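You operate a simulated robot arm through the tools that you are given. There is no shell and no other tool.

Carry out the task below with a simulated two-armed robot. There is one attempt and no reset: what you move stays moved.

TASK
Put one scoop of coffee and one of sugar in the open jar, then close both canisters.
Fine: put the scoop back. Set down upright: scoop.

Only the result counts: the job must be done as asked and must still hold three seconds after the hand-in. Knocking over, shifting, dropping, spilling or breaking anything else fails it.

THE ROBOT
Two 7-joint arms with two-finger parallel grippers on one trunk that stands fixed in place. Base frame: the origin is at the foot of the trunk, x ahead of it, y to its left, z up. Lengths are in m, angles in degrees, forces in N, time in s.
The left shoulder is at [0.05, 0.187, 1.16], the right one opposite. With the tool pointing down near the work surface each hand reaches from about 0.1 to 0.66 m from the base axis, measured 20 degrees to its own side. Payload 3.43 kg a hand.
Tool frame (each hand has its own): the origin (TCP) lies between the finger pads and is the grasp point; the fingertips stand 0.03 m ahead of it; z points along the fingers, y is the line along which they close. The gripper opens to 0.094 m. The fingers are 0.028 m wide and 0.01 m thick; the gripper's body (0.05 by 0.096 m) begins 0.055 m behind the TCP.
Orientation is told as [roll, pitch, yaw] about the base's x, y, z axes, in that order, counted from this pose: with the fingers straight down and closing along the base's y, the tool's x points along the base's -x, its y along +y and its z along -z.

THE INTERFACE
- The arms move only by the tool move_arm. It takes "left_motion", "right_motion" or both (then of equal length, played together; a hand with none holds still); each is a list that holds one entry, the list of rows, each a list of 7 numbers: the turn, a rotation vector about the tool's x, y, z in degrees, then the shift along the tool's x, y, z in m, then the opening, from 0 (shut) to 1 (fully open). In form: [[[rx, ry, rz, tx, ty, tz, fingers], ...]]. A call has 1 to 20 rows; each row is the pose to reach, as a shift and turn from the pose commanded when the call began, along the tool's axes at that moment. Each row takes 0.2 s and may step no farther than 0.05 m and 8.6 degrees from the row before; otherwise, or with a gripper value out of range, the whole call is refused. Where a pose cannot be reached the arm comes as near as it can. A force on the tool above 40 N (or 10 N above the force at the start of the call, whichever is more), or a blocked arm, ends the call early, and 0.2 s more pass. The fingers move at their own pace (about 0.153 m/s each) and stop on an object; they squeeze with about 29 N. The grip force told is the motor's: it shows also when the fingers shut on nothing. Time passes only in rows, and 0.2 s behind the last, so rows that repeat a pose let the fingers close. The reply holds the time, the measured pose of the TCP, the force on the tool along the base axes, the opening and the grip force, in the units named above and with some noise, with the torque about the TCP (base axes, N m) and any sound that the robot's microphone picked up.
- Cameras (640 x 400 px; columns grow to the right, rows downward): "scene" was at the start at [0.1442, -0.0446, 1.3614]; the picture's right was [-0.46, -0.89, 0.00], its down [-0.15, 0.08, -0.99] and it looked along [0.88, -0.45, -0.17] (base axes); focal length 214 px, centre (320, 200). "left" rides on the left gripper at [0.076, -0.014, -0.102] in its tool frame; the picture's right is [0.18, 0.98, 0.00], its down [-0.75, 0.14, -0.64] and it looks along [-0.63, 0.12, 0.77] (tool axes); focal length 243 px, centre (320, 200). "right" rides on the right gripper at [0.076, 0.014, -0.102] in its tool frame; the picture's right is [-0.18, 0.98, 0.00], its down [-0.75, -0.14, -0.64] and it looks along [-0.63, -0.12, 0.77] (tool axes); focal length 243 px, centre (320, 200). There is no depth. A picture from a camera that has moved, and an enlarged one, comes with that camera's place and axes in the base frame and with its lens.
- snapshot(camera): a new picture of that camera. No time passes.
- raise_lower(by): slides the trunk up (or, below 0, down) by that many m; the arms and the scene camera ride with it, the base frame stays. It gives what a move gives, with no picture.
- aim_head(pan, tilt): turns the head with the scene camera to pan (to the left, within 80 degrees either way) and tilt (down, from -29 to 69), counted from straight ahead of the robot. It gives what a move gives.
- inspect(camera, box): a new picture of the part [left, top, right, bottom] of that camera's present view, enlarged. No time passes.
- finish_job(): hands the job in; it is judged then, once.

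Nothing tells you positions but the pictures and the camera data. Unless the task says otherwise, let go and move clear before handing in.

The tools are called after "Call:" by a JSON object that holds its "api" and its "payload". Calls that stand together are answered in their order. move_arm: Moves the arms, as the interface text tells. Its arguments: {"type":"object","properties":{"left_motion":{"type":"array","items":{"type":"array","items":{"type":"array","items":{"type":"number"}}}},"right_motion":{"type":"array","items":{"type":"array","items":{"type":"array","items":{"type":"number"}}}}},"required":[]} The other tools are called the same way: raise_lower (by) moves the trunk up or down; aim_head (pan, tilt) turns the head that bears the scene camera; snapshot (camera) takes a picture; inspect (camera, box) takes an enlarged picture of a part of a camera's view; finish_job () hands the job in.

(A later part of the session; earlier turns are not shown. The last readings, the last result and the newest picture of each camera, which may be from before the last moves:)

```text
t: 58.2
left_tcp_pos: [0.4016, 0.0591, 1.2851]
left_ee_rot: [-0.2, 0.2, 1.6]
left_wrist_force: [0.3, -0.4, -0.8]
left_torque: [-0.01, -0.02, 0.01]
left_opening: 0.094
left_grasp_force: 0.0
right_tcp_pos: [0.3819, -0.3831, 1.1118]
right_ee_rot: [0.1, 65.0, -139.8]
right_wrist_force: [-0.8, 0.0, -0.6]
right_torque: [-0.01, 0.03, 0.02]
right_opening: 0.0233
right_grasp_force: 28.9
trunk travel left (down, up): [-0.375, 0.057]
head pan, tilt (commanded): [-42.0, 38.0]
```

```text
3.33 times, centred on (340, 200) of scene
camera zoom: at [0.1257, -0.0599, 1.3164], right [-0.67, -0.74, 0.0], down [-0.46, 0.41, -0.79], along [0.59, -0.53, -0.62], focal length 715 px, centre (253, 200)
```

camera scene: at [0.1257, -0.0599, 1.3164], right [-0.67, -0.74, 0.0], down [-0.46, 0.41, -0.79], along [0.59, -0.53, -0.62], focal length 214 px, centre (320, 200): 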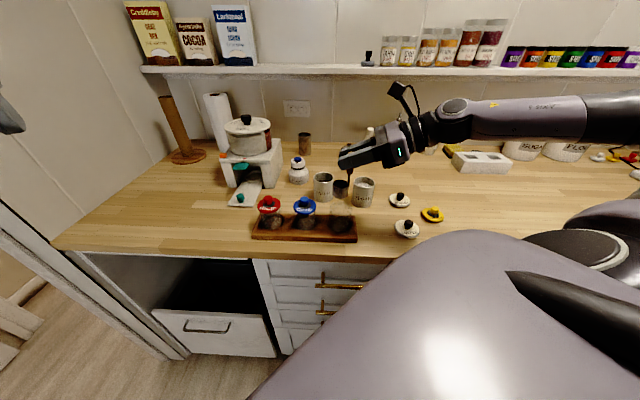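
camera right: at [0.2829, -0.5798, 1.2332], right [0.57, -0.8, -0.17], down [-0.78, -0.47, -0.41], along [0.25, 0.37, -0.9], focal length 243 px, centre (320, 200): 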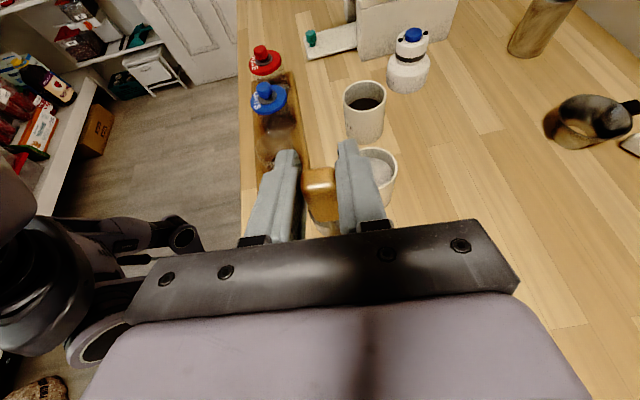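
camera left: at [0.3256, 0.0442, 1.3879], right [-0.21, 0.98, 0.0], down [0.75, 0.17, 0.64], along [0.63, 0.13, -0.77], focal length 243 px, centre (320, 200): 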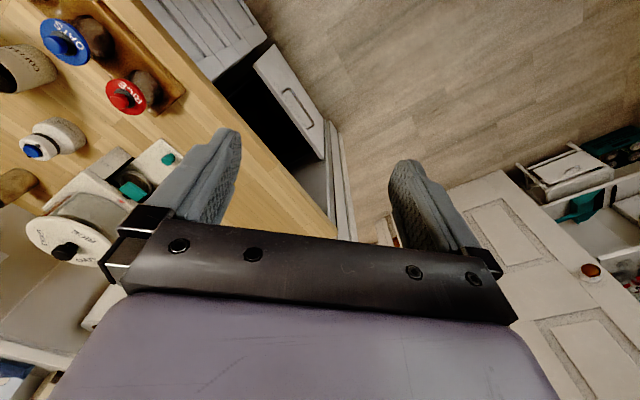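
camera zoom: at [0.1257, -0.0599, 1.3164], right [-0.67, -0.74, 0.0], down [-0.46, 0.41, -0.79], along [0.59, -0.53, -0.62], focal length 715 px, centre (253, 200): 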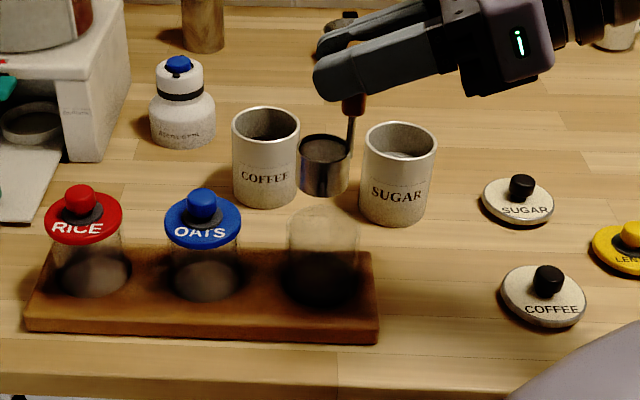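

Same position as the coffee pour. Repeating the lower-and-roll, to ~54° tilt first.

Call:
{"api": "move_arm", "payload": {"right_motion": [[[0, 0, 0, -0.0082, 0, 0.0038, 0], [0, 0, 0, -0.0163, 0, 0.0076, 0], [0, 0, -5, -0.0165, -0.0048, 0.0076, 0], [0, 0, -10, -0.0171, -0.0096, 0.0076, 0], [0, 0, -15, -0.0182, -0.0143, 0.0076, 0], [0, 0, -20, -0.0196, -0.0188, 0.0076, 0], [0, 0, -25, -0.0215, -0.0233, 0.0076, 0], [0, 0, -30, -0.0237, -0.0276, 0.0076, 0], [0, 0, -35, -0.0263, -0.0316, 0.0076, 0], [0, 0, -40, -0.0292, -0.0354, 0.0076, 0], [0, 0, -45, -0.0324, -0.039, 0.0076, 0], [0, 0, -50, -0.036, -0.0422, 0.0076, 0], [0, 0, -55, -0.0398, -0.0451, 0.0076, 0], [0, 0, -60, -0.0439, -0.0477, 0.0076, 0]]]}}

Call:
{"api": "inspect", "payload": {"camera": "scene", "box": [300, 160, 380, 250]}}

```text
t: 61.2
left_tcp_pos: [0.4011, 0.0596, 1.2856]
left_ee_rot: [-0.2, 0.1, 1.6]
left_wrist_force: [0.9, 0.1, 0.5]
left_torque: [0.01, -0.02, 0.0]
left_opening: 0.0941
left_grasp_force: 0.1
right_tcp_pos: [0.3422, -0.3544, 1.0677]
right_ee_rot: [61.8, 26.8, -63.6]
right_wrist_force: [-0.3, 0.1, -0.7]
right_torque: [0.0, 0.02, 0.0]
right_opening: 0.0232
right_grasp_force: 29.3
trunk travel left (down, up): [-0.375, 0.057]
head pan, tilt (commanded): [-42.0, 38.0]
```

```text
4.44 times, centred on (340, 205) of scene
camera zoom: at [0.1257, -0.0599, 1.3165], right [-0.67, -0.74, 0.0], down [-0.46, 0.41, -0.79], along [0.59, -0.53, -0.62], focal length 953 px, centre (231, 178)
```

zoom: 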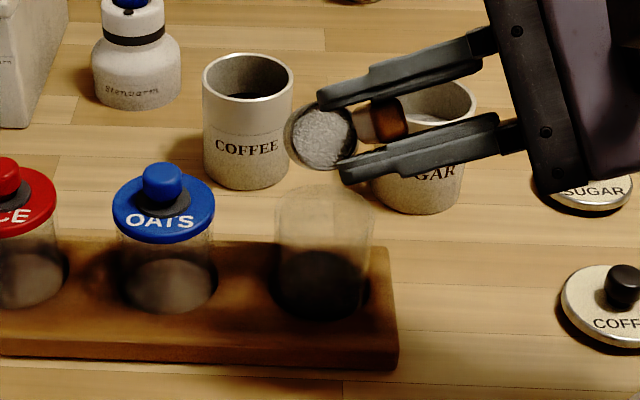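

Sugar still held, mouth over the jar. Continuing through the pour angle, tipping fully, and pausing.

Call:
{"api": "move_arm", "payload": {"right_motion": [[[0, 0, -5, -0.0002, -0.0048, 0, 0], [0, 0, -10, -0.0008, -0.0096, 0, 0], [0, 0, -15, -0.0019, -0.0143, 0, 0], [0, 0, -20, -0.0033, -0.0188, 0, 0], [0, 0, -25, -0.0052, -0.0233, 0, 0], [0, 0, -30, -0.0074, -0.0276, 0, 0]]]}}

Call:
{"api": "inspect", "payload": {"camera": "scene", "box": [300, 160, 380, 250]}}

Call:
{"api": "inspect", "payload": {"camera": "scene", "box": [325, 190, 365, 240]}}

```text
t: 62.6
left_tcp_pos: [0.4021, 0.0592, 1.2848]
left_ee_rot: [-0.3, 0.1, 1.7]
left_wrist_force: [-0.2, 0.9, -0.2]
left_torque: [-0.01, -0.04, -0.01]
left_opening: 0.0938
left_grasp_force: 0.0
right_tcp_pos: [0.3272, -0.3578, 1.0441]
right_ee_rot: [64.9, -0.2, -49.9]
right_wrist_force: [-0.5, 0.4, -0.6]
right_torque: [0.01, 0.01, 0.01]
right_opening: 0.0233
right_grasp_force: 29.1
trunk travel left (down, up): [-0.375, 0.057]
head pan, tilt (commanded): [-42.0, 38.0]
```

```text
4.44 times, centred on (340, 205) of scene
camera zoom: at [0.1257, -0.0599, 1.3164], right [-0.67, -0.74, 0.0], down [-0.46, 0.41, -0.79], along [0.59, -0.53, -0.62], focal length 953 px, centre (231, 178)
```

zoom: 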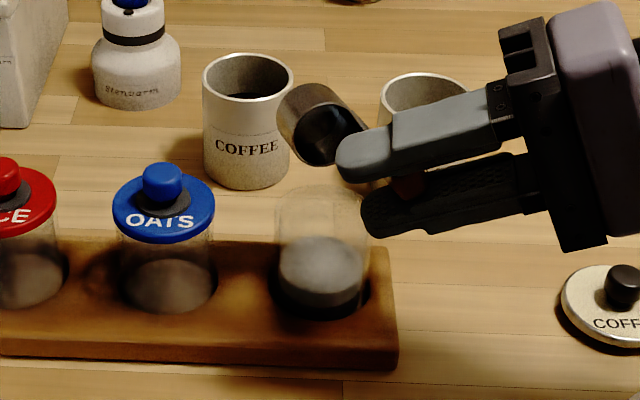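

```text
8.00 times, centred on (345, 215) of scene
camera zoom: at [0.1257, -0.0599, 1.3164], right [-0.67, -0.74, 0.0], down [-0.46, 0.41, -0.79], along [0.59, -0.53, -0.62], focal length 1716 px, centre (120, 80)
```

zoom: 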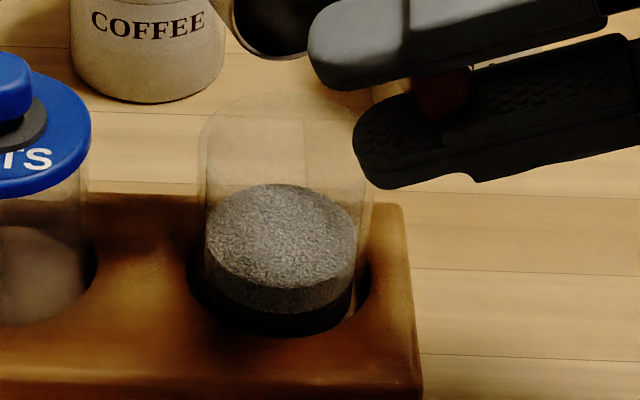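

The jar now holds a coffee layer with sugar on top; nothing spilled. I'll tip a bit further for residue, then roll back upright.

Call:
{"api": "move_arm", "payload": {"right_motion": [[[0, 0, -8, -0.0005, -0.0077, 0, 0], [0, 0, -16, -0.0021, -0.0152, 0, 0], [0, 0, -24, -0.0048, -0.0224, 0, 0], [0, 0, -24, -0.0048, -0.0224, 0, 0], [0, 0, -16, -0.0021, -0.0152, 0, 0], [0, 0, -8, -0.0005, -0.0077, 0, 0], [0, 0, 0, 0, 0, 0, 0], [0, 0, 8.5, -0.0006, 0.0081, 0, 0], [0, 0, 17, -0.0024, 0.0161, 0, 0], [0, 0, 25.5, -0.0054, 0.0237, 0, 0], [0, 0, 34, -0.0094, 0.0308, 0, 0], [0, 0, 42.5, -0.0145, 0.0372, 0, 0], [0, 0, 51, -0.0204, 0.0428, 0, 0], [0, 0, 59.5, -0.0271, 0.0475, 0, 0], [0, 0, 68, -0.0345, 0.0511, 0, 0], [0, 0, 76.5, -0.0422, 0.0536, 0, 0], [0, 0, 85, -0.0503, 0.0549, 0, 0], [0, 0, 90, -0.0551, 0.0551, 0, 0]]]}}

Call:
{"api": "inspect", "payload": {"camera": "scene", "box": [280, 150, 400, 250]}}

Call:
{"api": "inspect", "payload": {"camera": "scene", "box": [325, 165, 365, 205]}}

```text
t: 66.4
left_tcp_pos: [0.4016, 0.0597, 1.2856]
left_ee_rot: [-0.2, 0.1, 1.6]
left_wrist_force: [-0.6, 0.5, -0.4]
left_torque: [0.0, 0.0, -0.01]
left_opening: 0.0939
left_grasp_force: 0.0
right_tcp_pos: [0.3806, -0.3827, 1.0936]
right_ee_rot: [-0.2, 65.0, -140.2]
right_wrist_force: [-0.1, 0.0, -0.2]
right_torque: [0.01, -0.01, -0.01]
right_opening: 0.0232
right_grasp_force: 28.5
trunk travel left (down, up): [-0.375, 0.057]
head pan, tilt (commanded): [-42.0, 38.0]
```

```text
4.00 times, centred on (340, 200) of scene
camera zoom: at [0.1257, -0.0599, 1.3164], right [-0.67, -0.74, 0.0], down [-0.46, 0.41, -0.79], along [0.59, -0.53, -0.62], focal length 858 px, centre (240, 200)
```

zoom: 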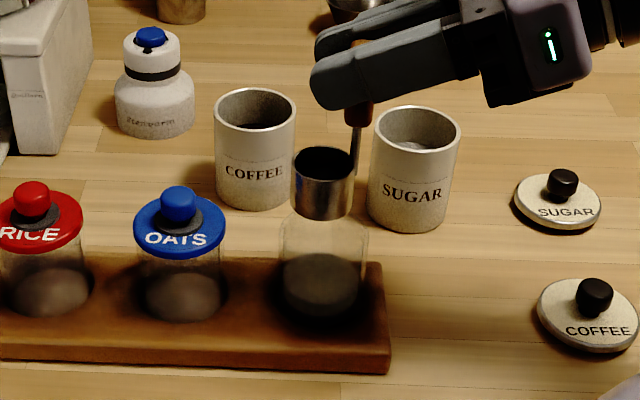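

```text
10.00 times, centred on (345, 185) of scene
camera zoom: at [0.1257, -0.0599, 1.3164], right [-0.67, -0.74, 0.0], down [-0.46, 0.41, -0.79], along [0.59, -0.53, -0.62], focal length 2145 px, centre (70, 350)
```

zoom: 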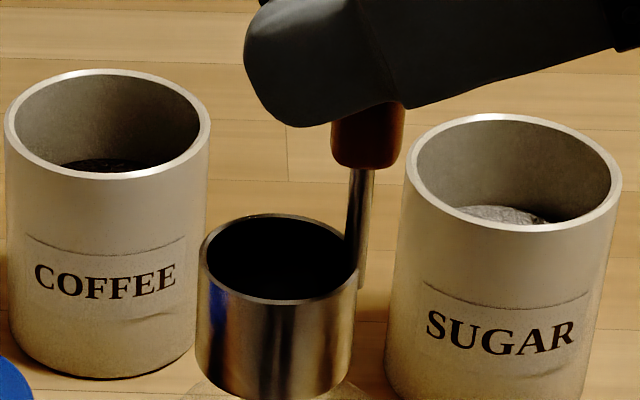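

The scoop is upright and empty. I'll raise it and carry it back above its original spot.

Call:
{"api": "move_arm", "payload": {"right_motion": [[[0, 0, 0, 0.0163, 0, -0.0076, 0], [0, 0, 0, 0.0326, 0, -0.0152, 0], [0, 0, 0, 0.0393, 0.0114, -0.0009, 0], [0, 0, 0, 0.0492, 0.0285, 0.0205, 0], [0, 0, 0, 0.0592, 0.0456, 0.0418, 0], [0, 0, 0, 0.0692, 0.0628, 0.0632, 0], [0, 0, 0, 0.0792, 0.0799, 0.0846, 0], [0, 0, 0, 0.0891, 0.097, 0.106, 0], [0, 0, 0, 0.0971, 0.1107, 0.1231, 0], [0, 0, 0, 0.0991, 0.1141, 0.1274, 0], [0, 0, 0, 0.0991, 0.1141, 0.1274, 0]]]}}

Call:
{"api": "inspect", "payload": {"camera": "scene", "box": [260, 100, 400, 220]}}

Call:
{"api": "inspect", "payload": {"camera": "right", "box": [250, 130, 410, 250]}}

```text
t: 68.8
left_tcp_pos: [0.4024, 0.0605, 1.2847]
left_ee_rot: [-0.3, 0.0, 1.6]
left_wrist_force: [0.9, 0.5, -0.1]
left_torque: [-0.02, -0.02, 0.01]
left_opening: 0.094
left_grasp_force: 0.0
right_tcp_pos: [0.5746, -0.3687, 1.1293]
right_ee_rot: [0.1, 65.0, -139.9]
right_wrist_force: [-0.3, -0.1, -0.7]
right_torque: [0.02, -0.01, -0.01]
right_opening: 0.0232
right_grasp_force: 29.4
trunk travel left (down, up): [-0.375, 0.057]
head pan, tilt (commanded): [-42.0, 38.0]
```

```text
3.33 times, centred on (330, 160) of scene
camera zoom: at [0.1257, -0.0599, 1.3164], right [-0.67, -0.74, 0.0], down [-0.46, 0.41, -0.79], along [0.59, -0.53, -0.62], focal length 715 px, centre (287, 333)
```

zoom: 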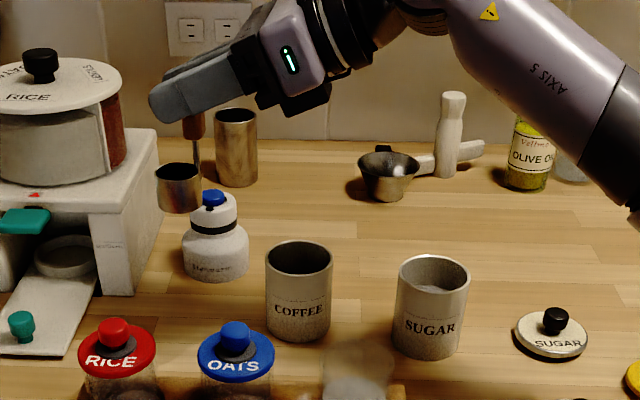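

```text
3.33 times, centred on (330, 190) of right
camera zoom: at [0.5376, -0.4188, 1.2412], right [0.57, -0.8, -0.17], down [-0.78, -0.47, -0.41], along [0.25, 0.37, -0.9], focal length 809 px, centre (287, 233)
```

zoom: 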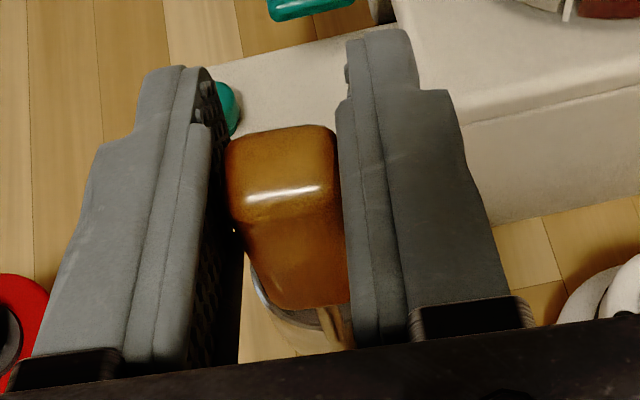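

The scoop shifted barely (~1 mm) in the grip. Checking its uprightness before setting it down.

Call:
{"api": "inspect", "payload": {"camera": "scene", "box": [285, 130, 325, 170]}}

Call:
{"api": "inspect", "payload": {"camera": "left", "box": [0, 40, 160, 180]}}

```text
10.00 times, centred on (305, 150) of scene
camera zoom: at [0.1257, -0.0599, 1.3164], right [-0.67, -0.74, 0.0], down [-0.46, 0.41, -0.79], along [0.59, -0.53, -0.62], focal length 2145 px, centre (470, 700)
```

zoom: 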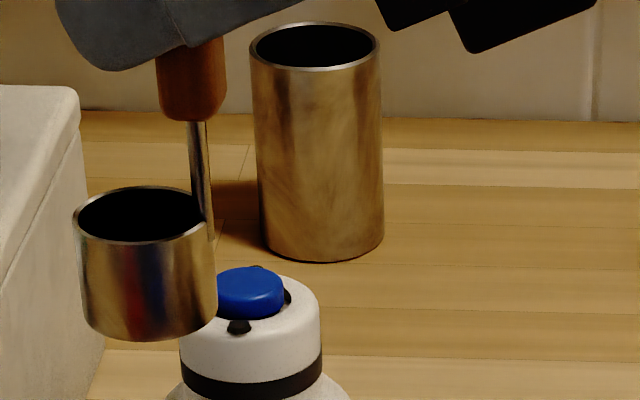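

```text
2.86 times, centred on (80, 110) of left
camera zoom: at [0.3257, 0.0442, 1.3879], right [-0.21, 0.98, 0.0], down [0.75, 0.17, 0.64], along [0.63, 0.13, -0.77], focal length 693 px, centre (1006, 457)
```

zoom: 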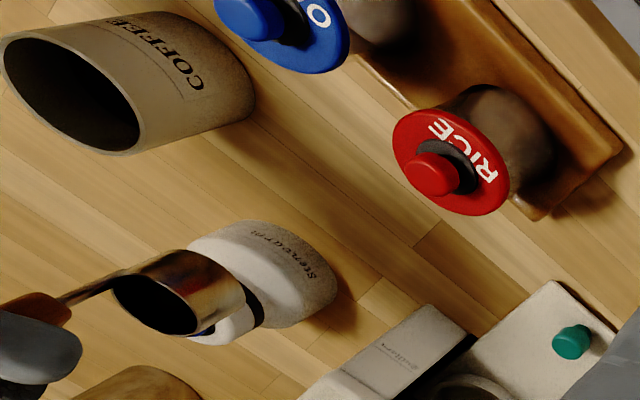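

The bowl is upright. Descending to just above its resting height.

Call:
{"api": "move_arm", "payload": {"right_motion": [[[0, 0, 0, -0.0181, 0, 0.0085, 0], [0, 0, 0, -0.0408, 0, 0.019, 0], [0, 0, 0, -0.0634, 0, 0.0296, 0], [0, 0, 0, -0.0861, 0, 0.0401, 0], [0, 0, 0, -0.1015, 0, 0.0473, 0], [0, 0, 0, -0.1088, 0, 0.0507, 0], [0, 0, 0, -0.1133, 0, 0.0528, 0], [0, 0, 0, -0.1151, 0, 0.0537, 0], [0, 0, 0, -0.1151, 0, 0.0537, 0]]]}}

Call:
{"api": "inspect", "payload": {"camera": "scene", "box": [270, 150, 350, 210]}}

```text
t: 70.8
left_tcp_pos: [0.4016, 0.0612, 1.2855]
left_ee_rot: [-0.2, 0.1, 1.7]
left_wrist_force: [-0.9, 0.0, -0.4]
left_torque: [0.0, 0.02, -0.01]
left_opening: 0.0937
left_grasp_force: 0.0
right_tcp_pos: [0.5748, -0.3683, 1.0029]
right_ee_rot: [0.1, 65.0, -139.9]
right_wrist_force: [-0.2, -0.7, -0.7]
right_torque: [0.02, -0.01, 0.01]
right_opening: 0.0234
right_grasp_force: 29.0
trunk travel left (down, up): [-0.375, 0.057]
head pan, tilt (commanded): [-42.0, 38.0]
```

```text
6.67 times, centred on (310, 180) of scene
camera zoom: at [0.1257, -0.0599, 1.3164], right [-0.67, -0.74, 0.0], down [-0.46, 0.41, -0.79], along [0.59, -0.53, -0.62], focal length 1430 px, centre (387, 333)
```

zoom: 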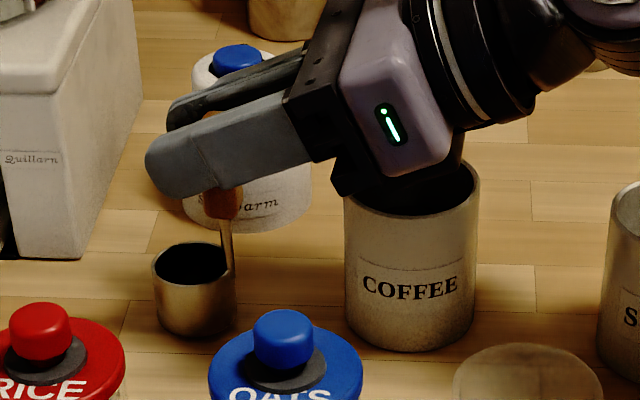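

It is ~3-4 mm above its resting place and otherwise coincident. Lowering the last few millimetres.

Call:
{"api": "move_arm", "payload": {"right_motion": [[[0, 0, 0, -0.0009, 0, 0.0004, 0], [0, 0, 0, -0.0018, 0, 0.0008, 0], [0, 0, 0, -0.0027, 0, 0.0013, 0], [0, 0, 0, -0.0027, 0, 0.0013, 0]]]}}

Call:
{"api": "inspect", "payload": {"camera": "scene", "box": [270, 150, 350, 210]}}

```text
t: 71.8
left_tcp_pos: [0.4011, 0.0612, 1.284]
left_ee_rot: [-0.3, 0.1, 1.6]
left_wrist_force: [0.0, -0.5, 0.0]
left_torque: [-0.01, -0.02, -0.02]
left_opening: 0.094
left_grasp_force: 0.0
right_tcp_pos: [0.5756, -0.3678, 1.0015]
right_ee_rot: [0.2, 65.2, -139.8]
right_wrist_force: [-1.5, 0.4, 6.3]
right_torque: [0.0, 0.0, 0.04]
right_opening: 0.0232
right_grasp_force: 29.2
trunk travel left (down, up): [-0.375, 0.057]
head pan, tilt (commanded): [-42.0, 38.0]
```

```text
6.67 times, centred on (310, 180) of scene
camera zoom: at [0.125, -0.0595, 1.3166], right [-0.67, -0.74, 0.0], down [-0.46, 0.41, -0.79], along [0.59, -0.53, -0.62], focal length 1430 px, centre (387, 333)
```

zoom: 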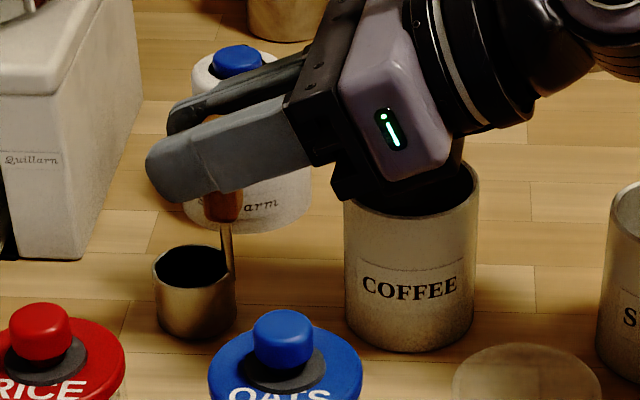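

The scoop's base is on the counter (6 N). I'll ease off ~1 mm to unload, then open the fingers.

Call:
{"api": "move_arm", "payload": {"right_motion": [[[0, 0, 0, 0.0012, 0, -0.0006, 0], [0, 0, 0, 0.0012, 0, -0.0006, 0]]]}}

```text
t: 72.4
left_tcp_pos: [0.4015, 0.0618, 1.2848]
left_ee_rot: [-0.2, 0.1, 1.7]
left_wrist_force: [-0.1, -0.5, 0.4]
left_torque: [0.03, -0.02, -0.02]
left_opening: 0.094
left_grasp_force: 0.1
right_tcp_pos: [0.5742, -0.3685, 1.0005]
right_ee_rot: [0.2, 65.1, -139.8]
right_wrist_force: [0.9, 0.8, 4.1]
right_torque: [0.07, -0.22, 0.0]
right_opening: 0.0232
right_grasp_force: 29.0
trunk travel left (down, up): [-0.375, 0.057]
head pan, tilt (commanded): [-42.0, 38.0]
```

Call:
{"api": "move_arm", "payload": {"right_motion": [[[0, 0, 0, 0.0008, 0, -0.0004, 0], [0, 0, 0, 0.0008, 0, -0.0004, 0.27], [0, 0, 0, 0.0008, 0, -0.0004, 0.3], [0, 0, 0, 0.0008, 0, -0.0004, 0.36], [0, 0, 0, 0.0008, 0, -0.0004, 0.43], [0, 0, 0, 0.0008, 0, -0.0004, 0.45]]]}}

Call:
{"api": "inspect", "payload": {"camera": "scene", "box": [270, 150, 350, 210]}}

Call:
{"api": "inspect", "payload": {"camera": "right", "box": [250, 130, 410, 250]}}

```text
t: 73.8
left_tcp_pos: [0.4025, 0.062, 1.2848]
left_ee_rot: [-0.2, 0.1, 1.5]
left_wrist_force: [1.0, -0.7, -1.0]
left_torque: [-0.01, 0.0, -0.02]
left_opening: 0.0942
left_grasp_force: 0.2
right_tcp_pos: [0.5738, -0.3698, 1.0012]
right_ee_rot: [0.2, 64.9, -139.9]
right_wrist_force: [-0.2, -1.2, 0.2]
right_torque: [0.01, -0.01, 0.0]
right_opening: 0.0422
right_grasp_force: 0.0
trunk travel left (down, up): [-0.375, 0.057]
head pan, tilt (commanded): [-42.0, 38.0]
```

```text
6.67 times, centred on (310, 180) of scene
camera zoom: at [0.1256, -0.0598, 1.3165], right [-0.67, -0.74, 0.0], down [-0.46, 0.41, -0.79], along [0.59, -0.53, -0.62], focal length 1430 px, centre (387, 333)
```

zoom: 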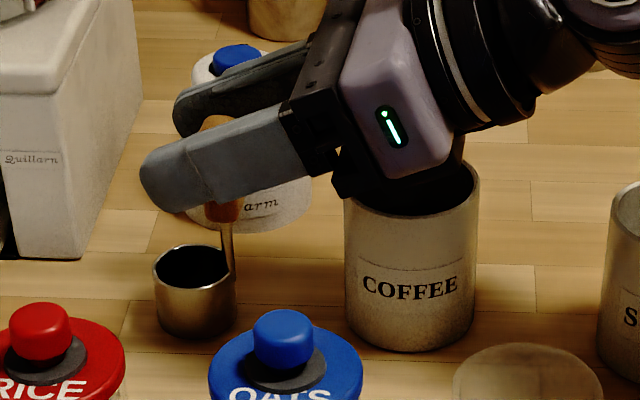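

```text
3.33 times, centred on (330, 190) of right
camera zoom: at [0.5378, -0.419, 1.1124], right [0.57, -0.8, -0.17], down [-0.78, -0.47, -0.41], along [0.25, 0.37, -0.9], focal length 809 px, centre (287, 233)
```

zoom: 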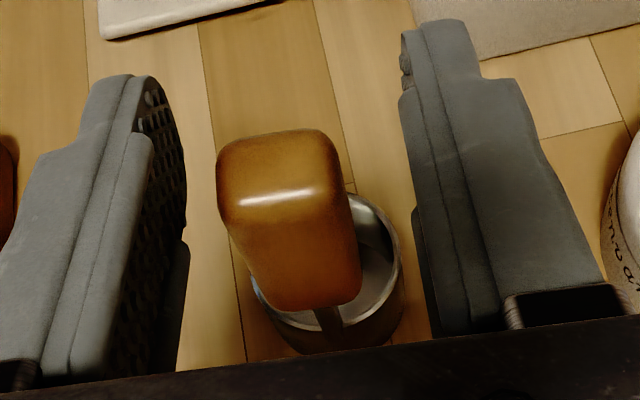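

The scoop stands free at its original place. Withdrawing straight up.

Call:
{"api": "move_arm", "payload": {"right_motion": [[[0, 0, 0, 0.0091, 0, -0.0042, 0.45], [0, 0, 0, 0.0227, 0, -0.0106, 0.45], [0, 0, 0, 0.0408, 0, -0.019, 0.45], [0, 0, 0, 0.0634, 0, -0.0296, 0.45], [0, 0, 0, 0.0861, 0, -0.0402, 0.45], [0, 0, 0, 0.1088, 0, -0.0507, 0.45]]]}}

Call:
{"api": "inspect", "payload": {"camera": "scene", "box": [270, 160, 320, 210]}}

Call:
{"api": "inspect", "payload": {"camera": "scene", "box": [320, 160, 440, 250]}}

```text
t: 75.2
left_tcp_pos: [0.401, 0.061, 1.2858]
left_ee_rot: [-0.2, 0.1, 1.7]
left_wrist_force: [0.2, -0.3, -0.4]
left_torque: [0.0, -0.01, 0.0]
left_opening: 0.0939
left_grasp_force: 0.0
right_tcp_pos: [0.5751, -0.3684, 1.1221]
right_ee_rot: [-0.1, 65.0, -140.1]
right_wrist_force: [0.3, 0.2, 0.4]
right_torque: [0.03, 0.01, 0.02]
right_opening: 0.0422
right_grasp_force: 0.1
trunk travel left (down, up): [-0.375, 0.057]
head pan, tilt (commanded): [-42.0, 38.0]
```

```text
8.00 times, centred on (295, 185) of scene
camera zoom: at [0.1255, -0.0597, 1.3165], right [-0.67, -0.74, 0.0], down [-0.46, 0.41, -0.79], along [0.59, -0.53, -0.62], focal length 1716 px, centre (520, 320)
```

zoom: 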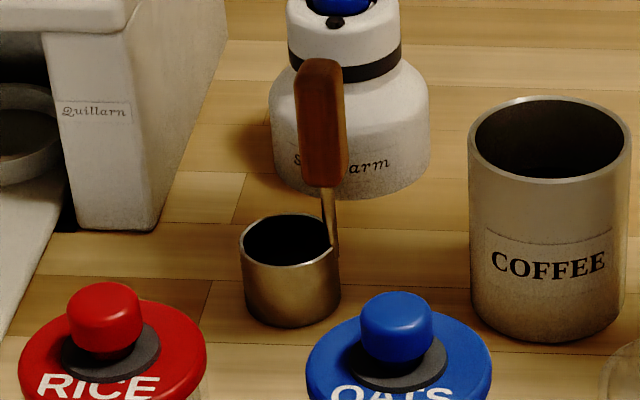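

```text
4.44 times, centred on (380, 205) of scene
camera zoom: at [0.1255, -0.0597, 1.3165], right [-0.67, -0.74, 0.0], down [-0.46, 0.41, -0.79], along [0.59, -0.53, -0.62], focal length 953 px, centre (53, 178)
```

zoom: 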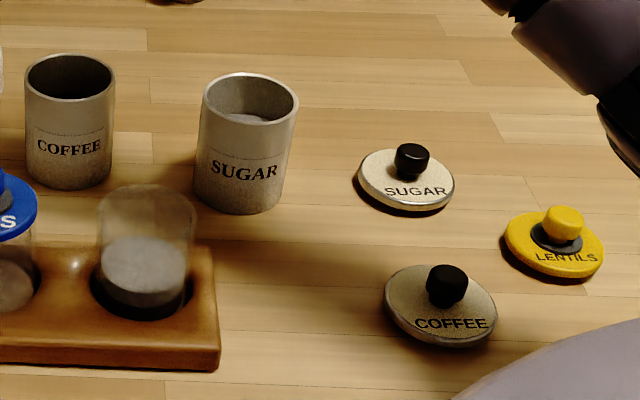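

The scoop is back within ~2 mm, upright, and nothing else has moved. Now the lids: I'll retreat and return the hand to straight-down orientation.

Call:
{"api": "move_arm", "payload": {"right_motion": [[[0, 0, 0, 0.0181, 0, -0.0085, 0.45], [0, -8.2, 0, 0.0132, -0.015, -0.0386, 0.45], [0, -16.4, 0, 0.0083, -0.03, -0.0688, 0.45], [0, -24.6, 0, 0.0034, -0.0449, -0.0989, 0.5], [0, -32.8, 0, -0.0015, -0.0599, -0.129, 0.6], [0, -41, 0, -0.0064, -0.0749, -0.1592, 0.7], [0, -49.2, 0, -0.0113, -0.0898, -0.1893, 0.8], [0, -57.4, 0, -0.0162, -0.1048, -0.2195, 0.9], [0, -65, 0, -0.0162, -0.1048, -0.2195, 1]]]}}

Call:
{"api": "move_arm", "payload": {"right_motion": [[[0, 0, -8.235, 0, 0, 0, 1], [0, 0, -16.47, 0, 0, 0, 1], [0, 0, -24.71, 0, 0, 0, 1], [0, 0, -32.94, 0, 0, 0, 1], [0, 0, -41.18, 0, 0, 0, 1], [0, 0, -49.41, 0, 0, 0, 1], [0, 0, -57.65, 0, 0, 0, 1], [0, 0, -65.88, 0, 0, 0, 1], [0, 0, -74.12, 0, 0, 0, 1], [0, 0, -82.35, 0, 0, 0, 1], [0, 0, -90.59, 0, 0, 0, 1], [0, 0, -98.82, 0, 0, 0, 1], [0, 0, -107.06, 0, 0, 0, 1], [0, 0, -115.29, 0, 0, 0, 1], [0, 0, -123.53, 0, 0, 0, 1], [0, 0, -131.76, 0, 0, 0, 1], [0, 0, -140, 0, 0, 0, 1]]]}}

Call:
{"api": "snapshot", "payload": {"camera": "right"}}

Call:
{"api": "snapshot", "payload": {"camera": "scene"}}

```text
t: 77.2
left_tcp_pos: [0.3995, 0.061, 1.2853]
left_ee_rot: [-0.3, 0.1, 1.8]
left_wrist_force: [0.5, 1.3, -0.4]
left_torque: [-0.03, -0.05, 0.0]
left_opening: 0.094
left_grasp_force: 0.1
right_tcp_pos: [0.3492, -0.4174, 1.2034]
right_ee_rot: [0.3, 0.8, -139.4]
right_wrist_force: [-0.7, -1.9, -1.9]
right_torque: [0.16, -0.01, -0.03]
right_opening: 0.0941
right_grasp_force: 0.0
trunk travel left (down, up): [-0.375, 0.057]
head pan, tilt (commanded): [-42.0, 38.0]
```

```text
t: 80.8
left_tcp_pos: [0.4018, 0.0598, 1.2852]
left_ee_rot: [-0.2, 0.1, 1.6]
left_wrist_force: [0.0, 0.7, 0.0]
left_torque: [-0.02, -0.04, -0.02]
left_opening: 0.0939
left_grasp_force: 0.1
right_tcp_pos: [0.3509, -0.422, 1.1992]
right_ee_rot: [0.0, -0.1, 0.2]
right_wrist_force: [-0.1, 0.2, -0.2]
right_torque: [0.03, 0.01, 0.01]
right_opening: 0.094
right_grasp_force: 0.1
trunk travel left (down, up): [-0.375, 0.057]
head pan, tilt (commanded): [-42.0, 38.0]
```

```text
taken
camera right: at [0.2741, -0.4067, 1.3006], right [0.18, 0.98, 0.0], down [0.75, -0.14, 0.64], along [0.63, -0.12, -0.77], focal length 243 px, centre (320, 200)
```

right: 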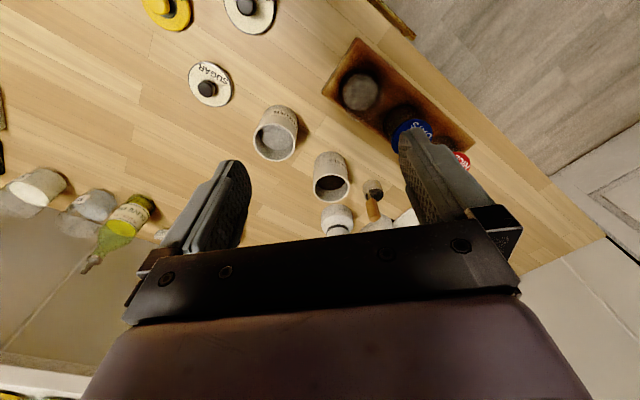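

```text
taken
camera scene: at [0.1256, -0.0598, 1.3165], right [-0.67, -0.74, 0.0], down [-0.46, 0.41, -0.79], along [0.59, -0.53, -0.62], focal length 214 px, centre (320, 200)
```

scene: 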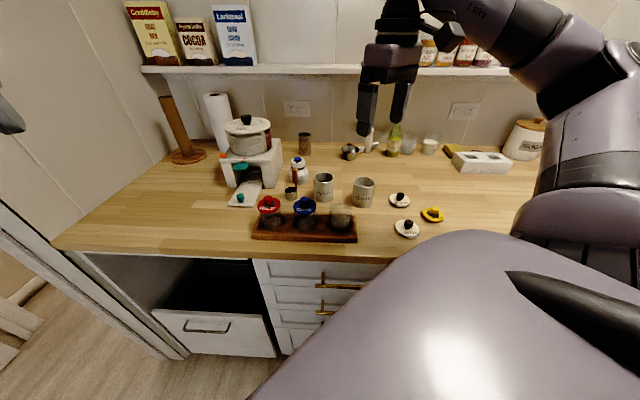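

Good overview from above. Zooming on lids and canisters to measure them all in one camera frame.

Call:
{"api": "inspect", "payload": {"camera": "right", "box": [180, 0, 300, 110]}}

Call:
{"api": "inspect", "payload": {"camera": "right", "box": [240, 90, 360, 210]}}

Call:
{"api": "inspect", "payload": {"camera": "scene", "box": [380, 180, 450, 245]}}

```text
3.64 times, centred on (240, 55) of right
camera zoom: at [0.2741, -0.4067, 1.3006], right [0.18, 0.98, 0.0], down [0.75, -0.14, 0.64], along [0.63, -0.12, -0.77], focal length 882 px, centre (611, 727)
```

zoom: 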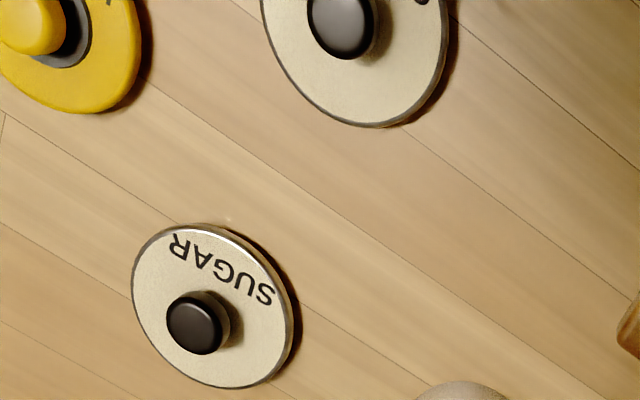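

```text
3.33 times, centred on (300, 150) of right
camera zoom: at [0.2741, -0.4067, 1.3006], right [0.18, 0.98, 0.0], down [0.75, -0.14, 0.64], along [0.63, -0.12, -0.77], focal length 809 px, centre (387, 367)
```

zoom: 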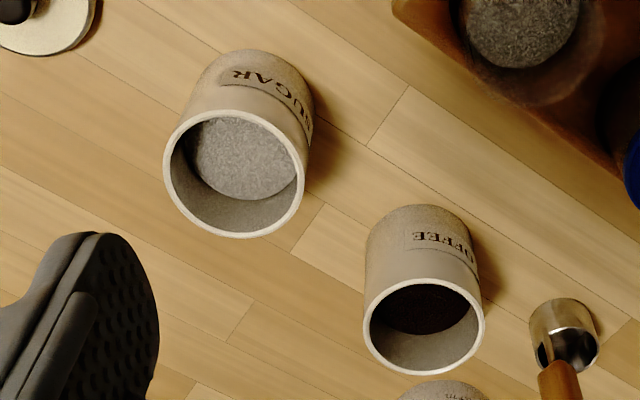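

```text
6.15 times, centred on (415, 212) of scene
camera zoom: at [0.1256, -0.0598, 1.3165], right [-0.67, -0.74, 0.0], down [-0.46, 0.41, -0.79], along [0.59, -0.53, -0.62], focal length 1320 px, centre (-265, 123)
```

zoom: 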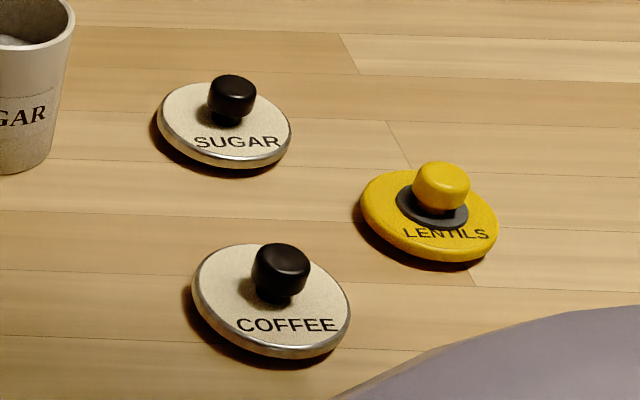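

Lids measured: coffee knob ≈(0.267, -0.4925), sugar knob ≈(0.345, -0.584), knob tops ≈0.937. Moving above the coffee lid first.

Call:
{"api": "move_arm", "payload": {"right_motion": [[[0, 0, 0, 0.0168, -0.0141, 0.03, 0.8], [0, 0, 0, 0.0336, -0.0282, 0.06, 0.6], [0, 0, 0, 0.0504, -0.0423, 0.09, 0.6], [0, 0, 0, 0.0672, -0.0564, 0.12, 0.6], [0, 0, 0, 0.084, -0.0705, 0.149, 0.6], [0, 0, 0, 0.084, -0.0705, 0.149, 0.6]]]}}

Call:
{"api": "snapshot", "payload": {"camera": "right"}}

Call:
{"api": "inspect", "payload": {"camera": "scene", "box": [350, 150, 450, 245]}}

```text
t: 82.2
left_tcp_pos: [0.4024, 0.0611, 1.2844]
left_ee_rot: [-0.1, 0.1, 1.7]
left_wrist_force: [-0.5, 0.3, -0.3]
left_torque: [0.0, 0.0, -0.01]
left_opening: 0.0938
left_grasp_force: 0.0
right_tcp_pos: [0.2677, -0.4877, 1.0508]
right_ee_rot: [0.0, -0.1, 0.0]
right_wrist_force: [1.1, -0.1, 0.1]
right_torque: [-0.01, 0.0, 0.01]
right_opening: 0.0562
right_grasp_force: 0.0
right hand out of reach, approached as far as the arm can: row 3, 4
trunk travel left (down, up): [-0.375, 0.057]
head pan, tilt (commanded): [-42.0, 38.0]
```

```text
taken
camera right: at [0.1918, -0.4747, 1.1525], right [0.18, 0.98, 0.0], down [0.75, -0.14, 0.64], along [0.63, -0.12, -0.77], focal length 243 px, centre (320, 200)
```

right: 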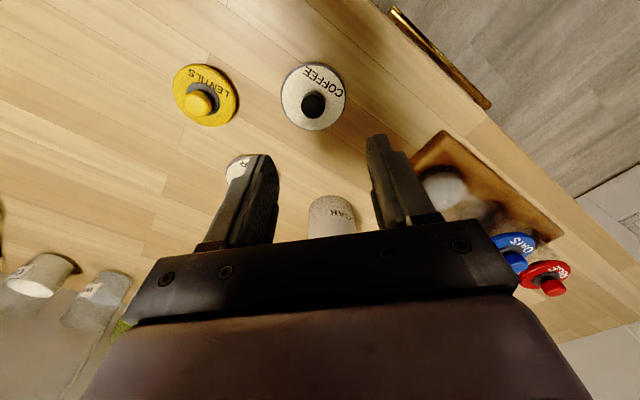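

```text
4.21 times, centred on (400, 198) of scene
camera zoom: at [0.1264, -0.0599, 1.3164], right [-0.67, -0.74, 0.0], down [-0.46, 0.41, -0.79], along [0.59, -0.53, -0.62], focal length 903 px, centre (-17, 210)
```

zoom: 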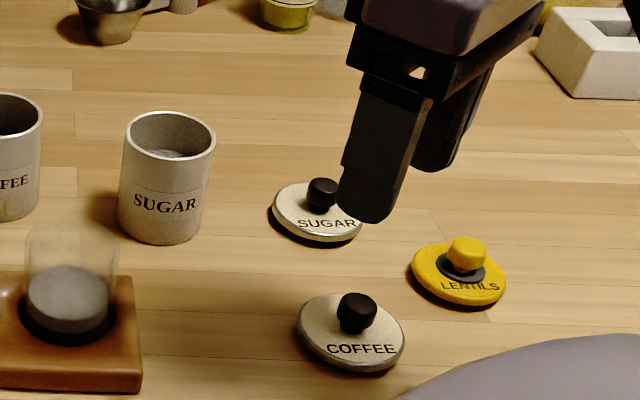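

The arm had trouble on the way (rows 3-4 out of reach). Holding a moment to see the true pose.

Call:
{"api": "move_arm", "payload": {"right_motion": [[[0, 0, 0, 0, 0, 0, 0.6], [0, 0, 0, 0, 0, 0, 0.6]]]}}

```text
t: 82.8
left_tcp_pos: [0.4019, 0.0613, 1.2842]
left_ee_rot: [-0.2, 0.1, 1.6]
left_wrist_force: [0.2, -0.1, 0.1]
left_torque: [-0.01, -0.05, -0.01]
left_opening: 0.094
left_grasp_force: 0.1
right_tcp_pos: [0.2666, -0.4889, 1.052]
right_ee_rot: [0.0, 0.0, 0.0]
right_wrist_force: [-0.2, 0.1, -0.5]
right_torque: [0.02, -0.01, 0.03]
right_opening: 0.0565
right_grasp_force: 0.1
trunk travel left (down, up): [-0.375, 0.057]
head pan, tilt (commanded): [-42.0, 38.0]
```

Call:
{"api": "inspect", "payload": {"camera": "right", "box": [270, 55, 360, 140]}}

```text
4.71 times, centred on (315, 98) of right
camera zoom: at [0.1914, -0.4745, 1.1528], right [0.18, 0.98, 0.0], down [0.75, -0.14, 0.64], along [0.63, -0.12, -0.77], focal length 1142 px, centre (344, 682)
```

zoom: 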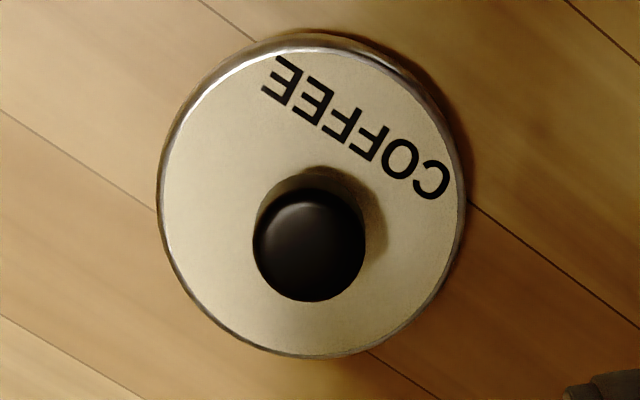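

Hand camera puts the coffee lid's centre at ≈(0.2625, -0.494). Descending to just above the knob for a final alignment check.

Call:
{"api": "move_arm", "payload": {"right_motion": [[[0, 0, 0, 0.0015, -0.0019, 0.0238, 0.6], [0, 0, 0, 0.003, -0.0039, 0.0477, 0.6], [0, 0, 0, 0.0045, -0.0058, 0.0715, 0.6], [0, 0, 0, 0.0045, -0.0058, 0.0715, 0.6]]]}}

Call:
{"api": "snapshot", "payload": {"camera": "right"}}

Call:
{"api": "inspect", "payload": {"camera": "scene", "box": [370, 180, 450, 245]}}

```text
t: 83.8
left_tcp_pos: [0.4019, 0.0612, 1.2842]
left_ee_rot: [-0.2, 0.1, 1.6]
left_wrist_force: [0.7, -0.1, 0.5]
left_torque: [0.0, 0.02, -0.01]
left_opening: 0.0939
left_grasp_force: 0.1
right_tcp_pos: [0.2618, -0.4964, 0.9787]
right_ee_rot: [-0.1, -0.1, 0.1]
right_wrist_force: [0.0, -0.6, -0.1]
right_torque: [-0.01, 0.0, 0.0]
right_opening: 0.0562
right_grasp_force: 0.1
trunk travel left (down, up): [-0.375, 0.057]
head pan, tilt (commanded): [-42.0, 38.0]
```

```text
taken
camera right: at [0.1854, -0.4824, 1.081], right [0.18, 0.98, 0.0], down [0.75, -0.14, 0.64], along [0.63, -0.12, -0.77], focal length 243 px, centre (320, 200)
```

right: 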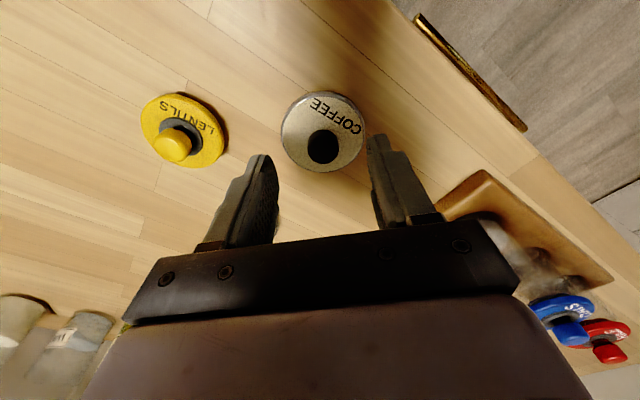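

```text
6.15 times, centred on (410, 212) of scene
camera zoom: at [0.1256, -0.0598, 1.3165], right [-0.67, -0.74, 0.0], down [-0.46, 0.41, -0.79], along [0.59, -0.53, -0.62], focal length 1320 px, centre (-234, 123)
```

zoom: 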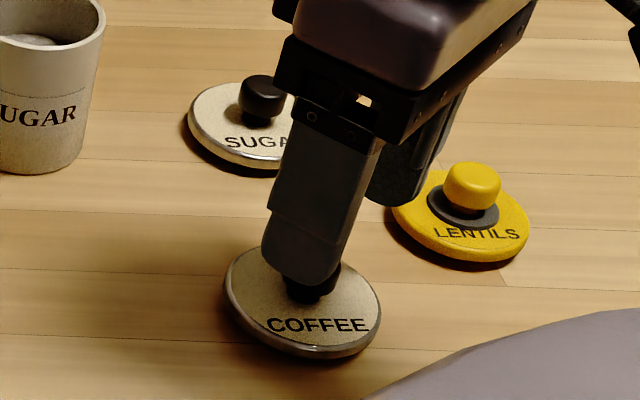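

Call:
{"api": "inspect", "payload": {"camera": "right", "box": [270, 80, 380, 180]}}

```text
4.00 times, centred on (325, 130) of right
camera zoom: at [0.1854, -0.4824, 1.081], right [0.18, 0.98, 0.0], down [0.75, -0.14, 0.64], along [0.63, -0.12, -0.77], focal length 970 px, centre (300, 480)
```

zoom: 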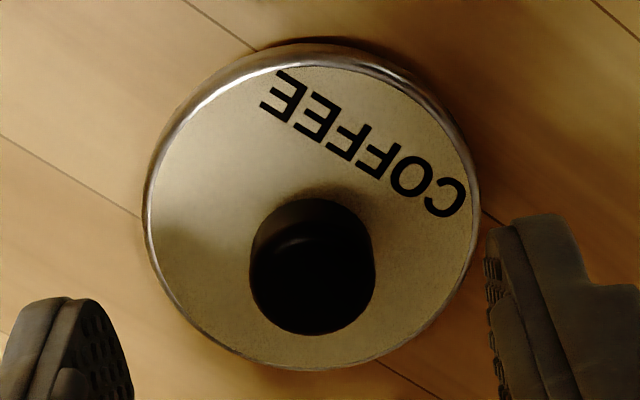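

The knob is centred under the hand within ~2 mm. Descending so fingertips sit just above the lid disc, then closing on the knob.

Call:
{"api": "move_arm", "payload": {"right_motion": [[[0, 0, 0, 0, 0.001, 0.01, 0.6], [0, 0, 0, 0, 0.002, 0.02, 0.6], [0, 0, 0, 0, 0.002, 0.026, 0.6], [0, 0, 0, 0, 0.002, 0.029, 0.6], [0, 0, 0, 0, 0.002, 0.029, 0.6]]]}}

Call:
{"api": "inspect", "payload": {"camera": "right", "box": [250, 100, 390, 220]}}

Call:
{"api": "inspect", "payload": {"camera": "scene", "box": [370, 180, 450, 245]}}

```text
t: 85.0
left_tcp_pos: [0.4012, 0.0616, 1.2844]
left_ee_rot: [-0.2, 0.1, 1.6]
left_wrist_force: [-0.1, -0.7, -0.1]
left_torque: [-0.03, -0.01, 0.0]
left_opening: 0.094
left_grasp_force: 0.1
right_tcp_pos: [0.2623, -0.4959, 0.9496]
right_ee_rot: [-0.1, -0.1, 0.0]
right_wrist_force: [0.8, -0.2, 0.8]
right_torque: [-0.01, -0.01, 0.0]
right_opening: 0.0565
right_grasp_force: 0.1
trunk travel left (down, up): [-0.375, 0.057]
head pan, tilt (commanded): [-42.0, 38.0]
```

```text
3.33 times, centred on (320, 160) of right
camera zoom: at [0.1859, -0.4816, 1.0514], right [0.18, 0.98, 0.0], down [0.75, -0.14, 0.64], along [0.63, -0.12, -0.77], focal length 809 px, centre (320, 333)
```

zoom: 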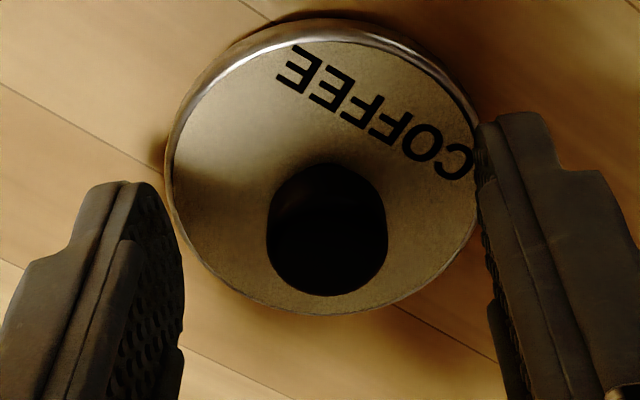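

```text
6.15 times, centred on (410, 212) of scene
camera zoom: at [0.1256, -0.0599, 1.3165], right [-0.67, -0.74, 0.0], down [-0.46, 0.41, -0.79], along [0.59, -0.53, -0.62], focal length 1320 px, centre (-234, 123)
```

zoom: 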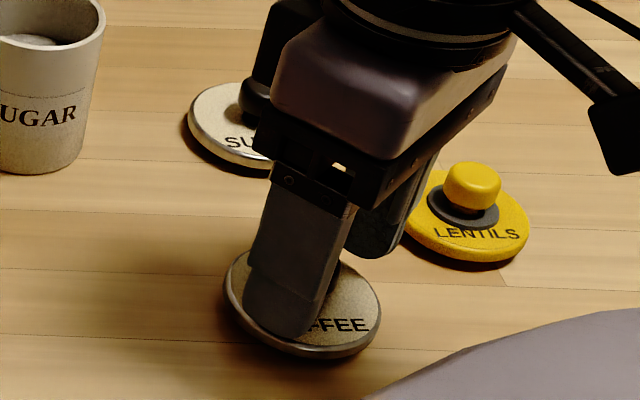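

Aligned; closing on the knob.

Call:
{"api": "move_arm", "payload": {"right_motion": [[[0, 0, 0, 0, 0.001, 0, 0.4], [0, 0, 0, 0, 0.001, 0, 0.2], [0, 0, 0, 0, 0.001, 0, 0], [0, 0, 0, 0, 0.001, 0, 0], [0, 0, 0, 0, 0.001, 0, 0]]]}}

Call:
{"api": "inspect", "payload": {"camera": "right", "box": [250, 100, 390, 220]}}

```text
t: 86.2
left_tcp_pos: [0.4012, 0.0608, 1.2844]
left_ee_rot: [-0.2, 0.1, 1.6]
left_wrist_force: [-0.1, -0.1, -0.2]
left_torque: [0.03, 0.0, -0.01]
left_opening: 0.094
left_grasp_force: 0.0
right_tcp_pos: [0.2613, -0.4947, 0.9493]
right_ee_rot: [0.0, 0.0, 0.1]
right_wrist_force: [0.4, -0.1, -0.1]
right_torque: [0.0, -0.02, -0.01]
right_opening: 0.0204
right_grasp_force: 29.1
trunk travel left (down, up): [-0.375, 0.057]
head pan, tilt (commanded): [-42.0, 38.0]
```

```text
3.33 times, centred on (320, 160) of right
camera zoom: at [0.1857, -0.4809, 1.0515], right [0.18, 0.98, 0.0], down [0.75, -0.14, 0.64], along [0.63, -0.12, -0.77], focal length 809 px, centre (320, 333)
```

zoom: 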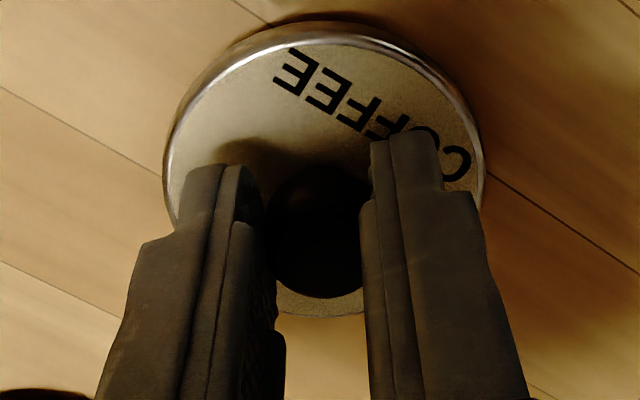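

The knob is gripped (opening 20 mm). Lifting straight up.

Call:
{"api": "move_arm", "payload": {"right_motion": [[[0, 0, 0, 0, 0, -0.005, 0], [0, 0, 0, 0, 0, -0.02, 0], [0, 0, 0, 0, 0, -0.045, 0], [0, 0, 0, 0, 0, -0.07, 0], [0, 0, 0, 0, 0, -0.1, 0], [0, 0, 0, 0, 0, -0.13, 0], [0, 0, 0, 0, 0, -0.13, 0]]]}}

Call:
{"api": "inspect", "payload": {"camera": "right", "box": [250, 100, 390, 220]}}

Call:
{"api": "snapshot", "payload": {"camera": "scene"}}

Call:
{"api": "inspect", "payload": {"camera": "scene", "box": [350, 120, 450, 220]}}

```text
t: 87.8
left_tcp_pos: [0.4008, 0.0602, 1.2854]
left_ee_rot: [-0.2, 0.1, 1.6]
left_wrist_force: [0.6, -0.9, 0.0]
left_torque: [-0.02, 0.02, 0.01]
left_opening: 0.094
left_grasp_force: 0.2
right_tcp_pos: [0.261, -0.4955, 1.0799]
right_ee_rot: [-0.1, 0.0, 0.0]
right_wrist_force: [-0.8, 0.0, -0.1]
right_torque: [-0.01, -0.01, 0.01]
right_opening: 0.0204
right_grasp_force: 29.1
trunk travel left (down, up): [-0.375, 0.057]
head pan, tilt (commanded): [-42.0, 38.0]
```

```text
3.33 times, centred on (320, 160) of right
camera zoom: at [0.1848, -0.4817, 1.1818], right [0.18, 0.98, 0.0], down [0.75, -0.14, 0.64], along [0.63, -0.12, -0.77], focal length 809 px, centre (320, 333)
```

zoom: 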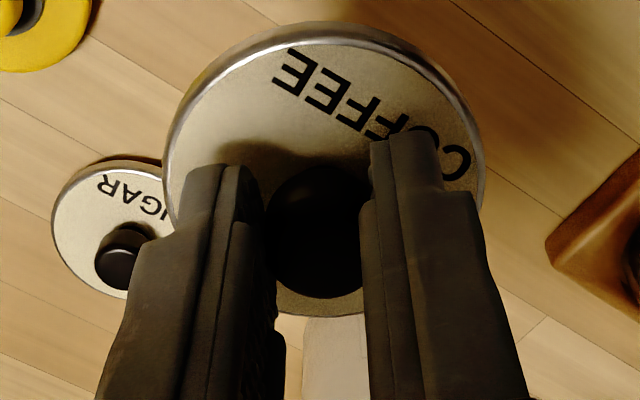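

```text
taken
camera scene: at [0.1257, -0.06, 1.3164], right [-0.67, -0.74, 0.0], down [-0.46, 0.41, -0.79], along [0.59, -0.53, -0.62], focal length 214 px, centre (320, 200)
```

scene: 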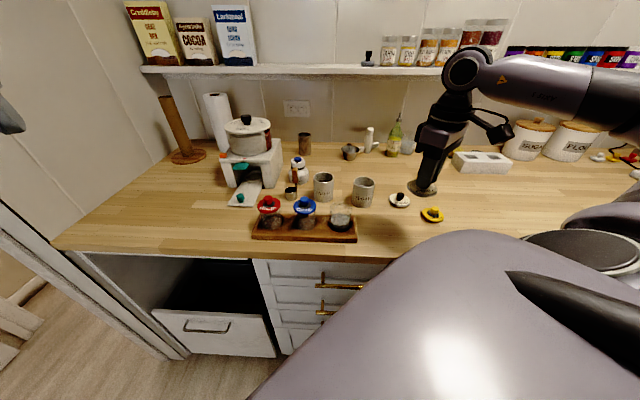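

```text
4.00 times, centred on (400, 170) of scene
camera zoom: at [0.1257, -0.06, 1.3164], right [-0.67, -0.74, 0.0], down [-0.46, 0.41, -0.79], along [0.59, -0.53, -0.62], focal length 858 px, centre (0, 320)
```

zoom: 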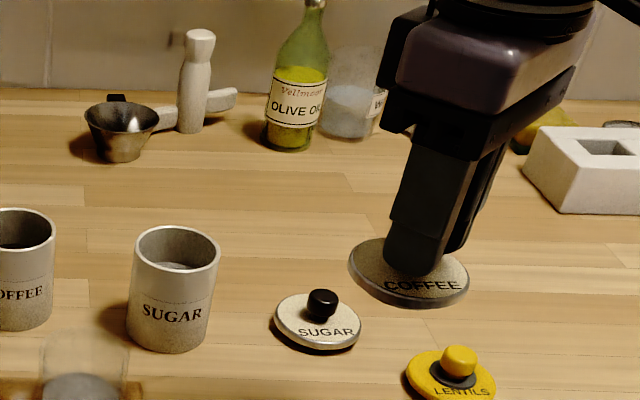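

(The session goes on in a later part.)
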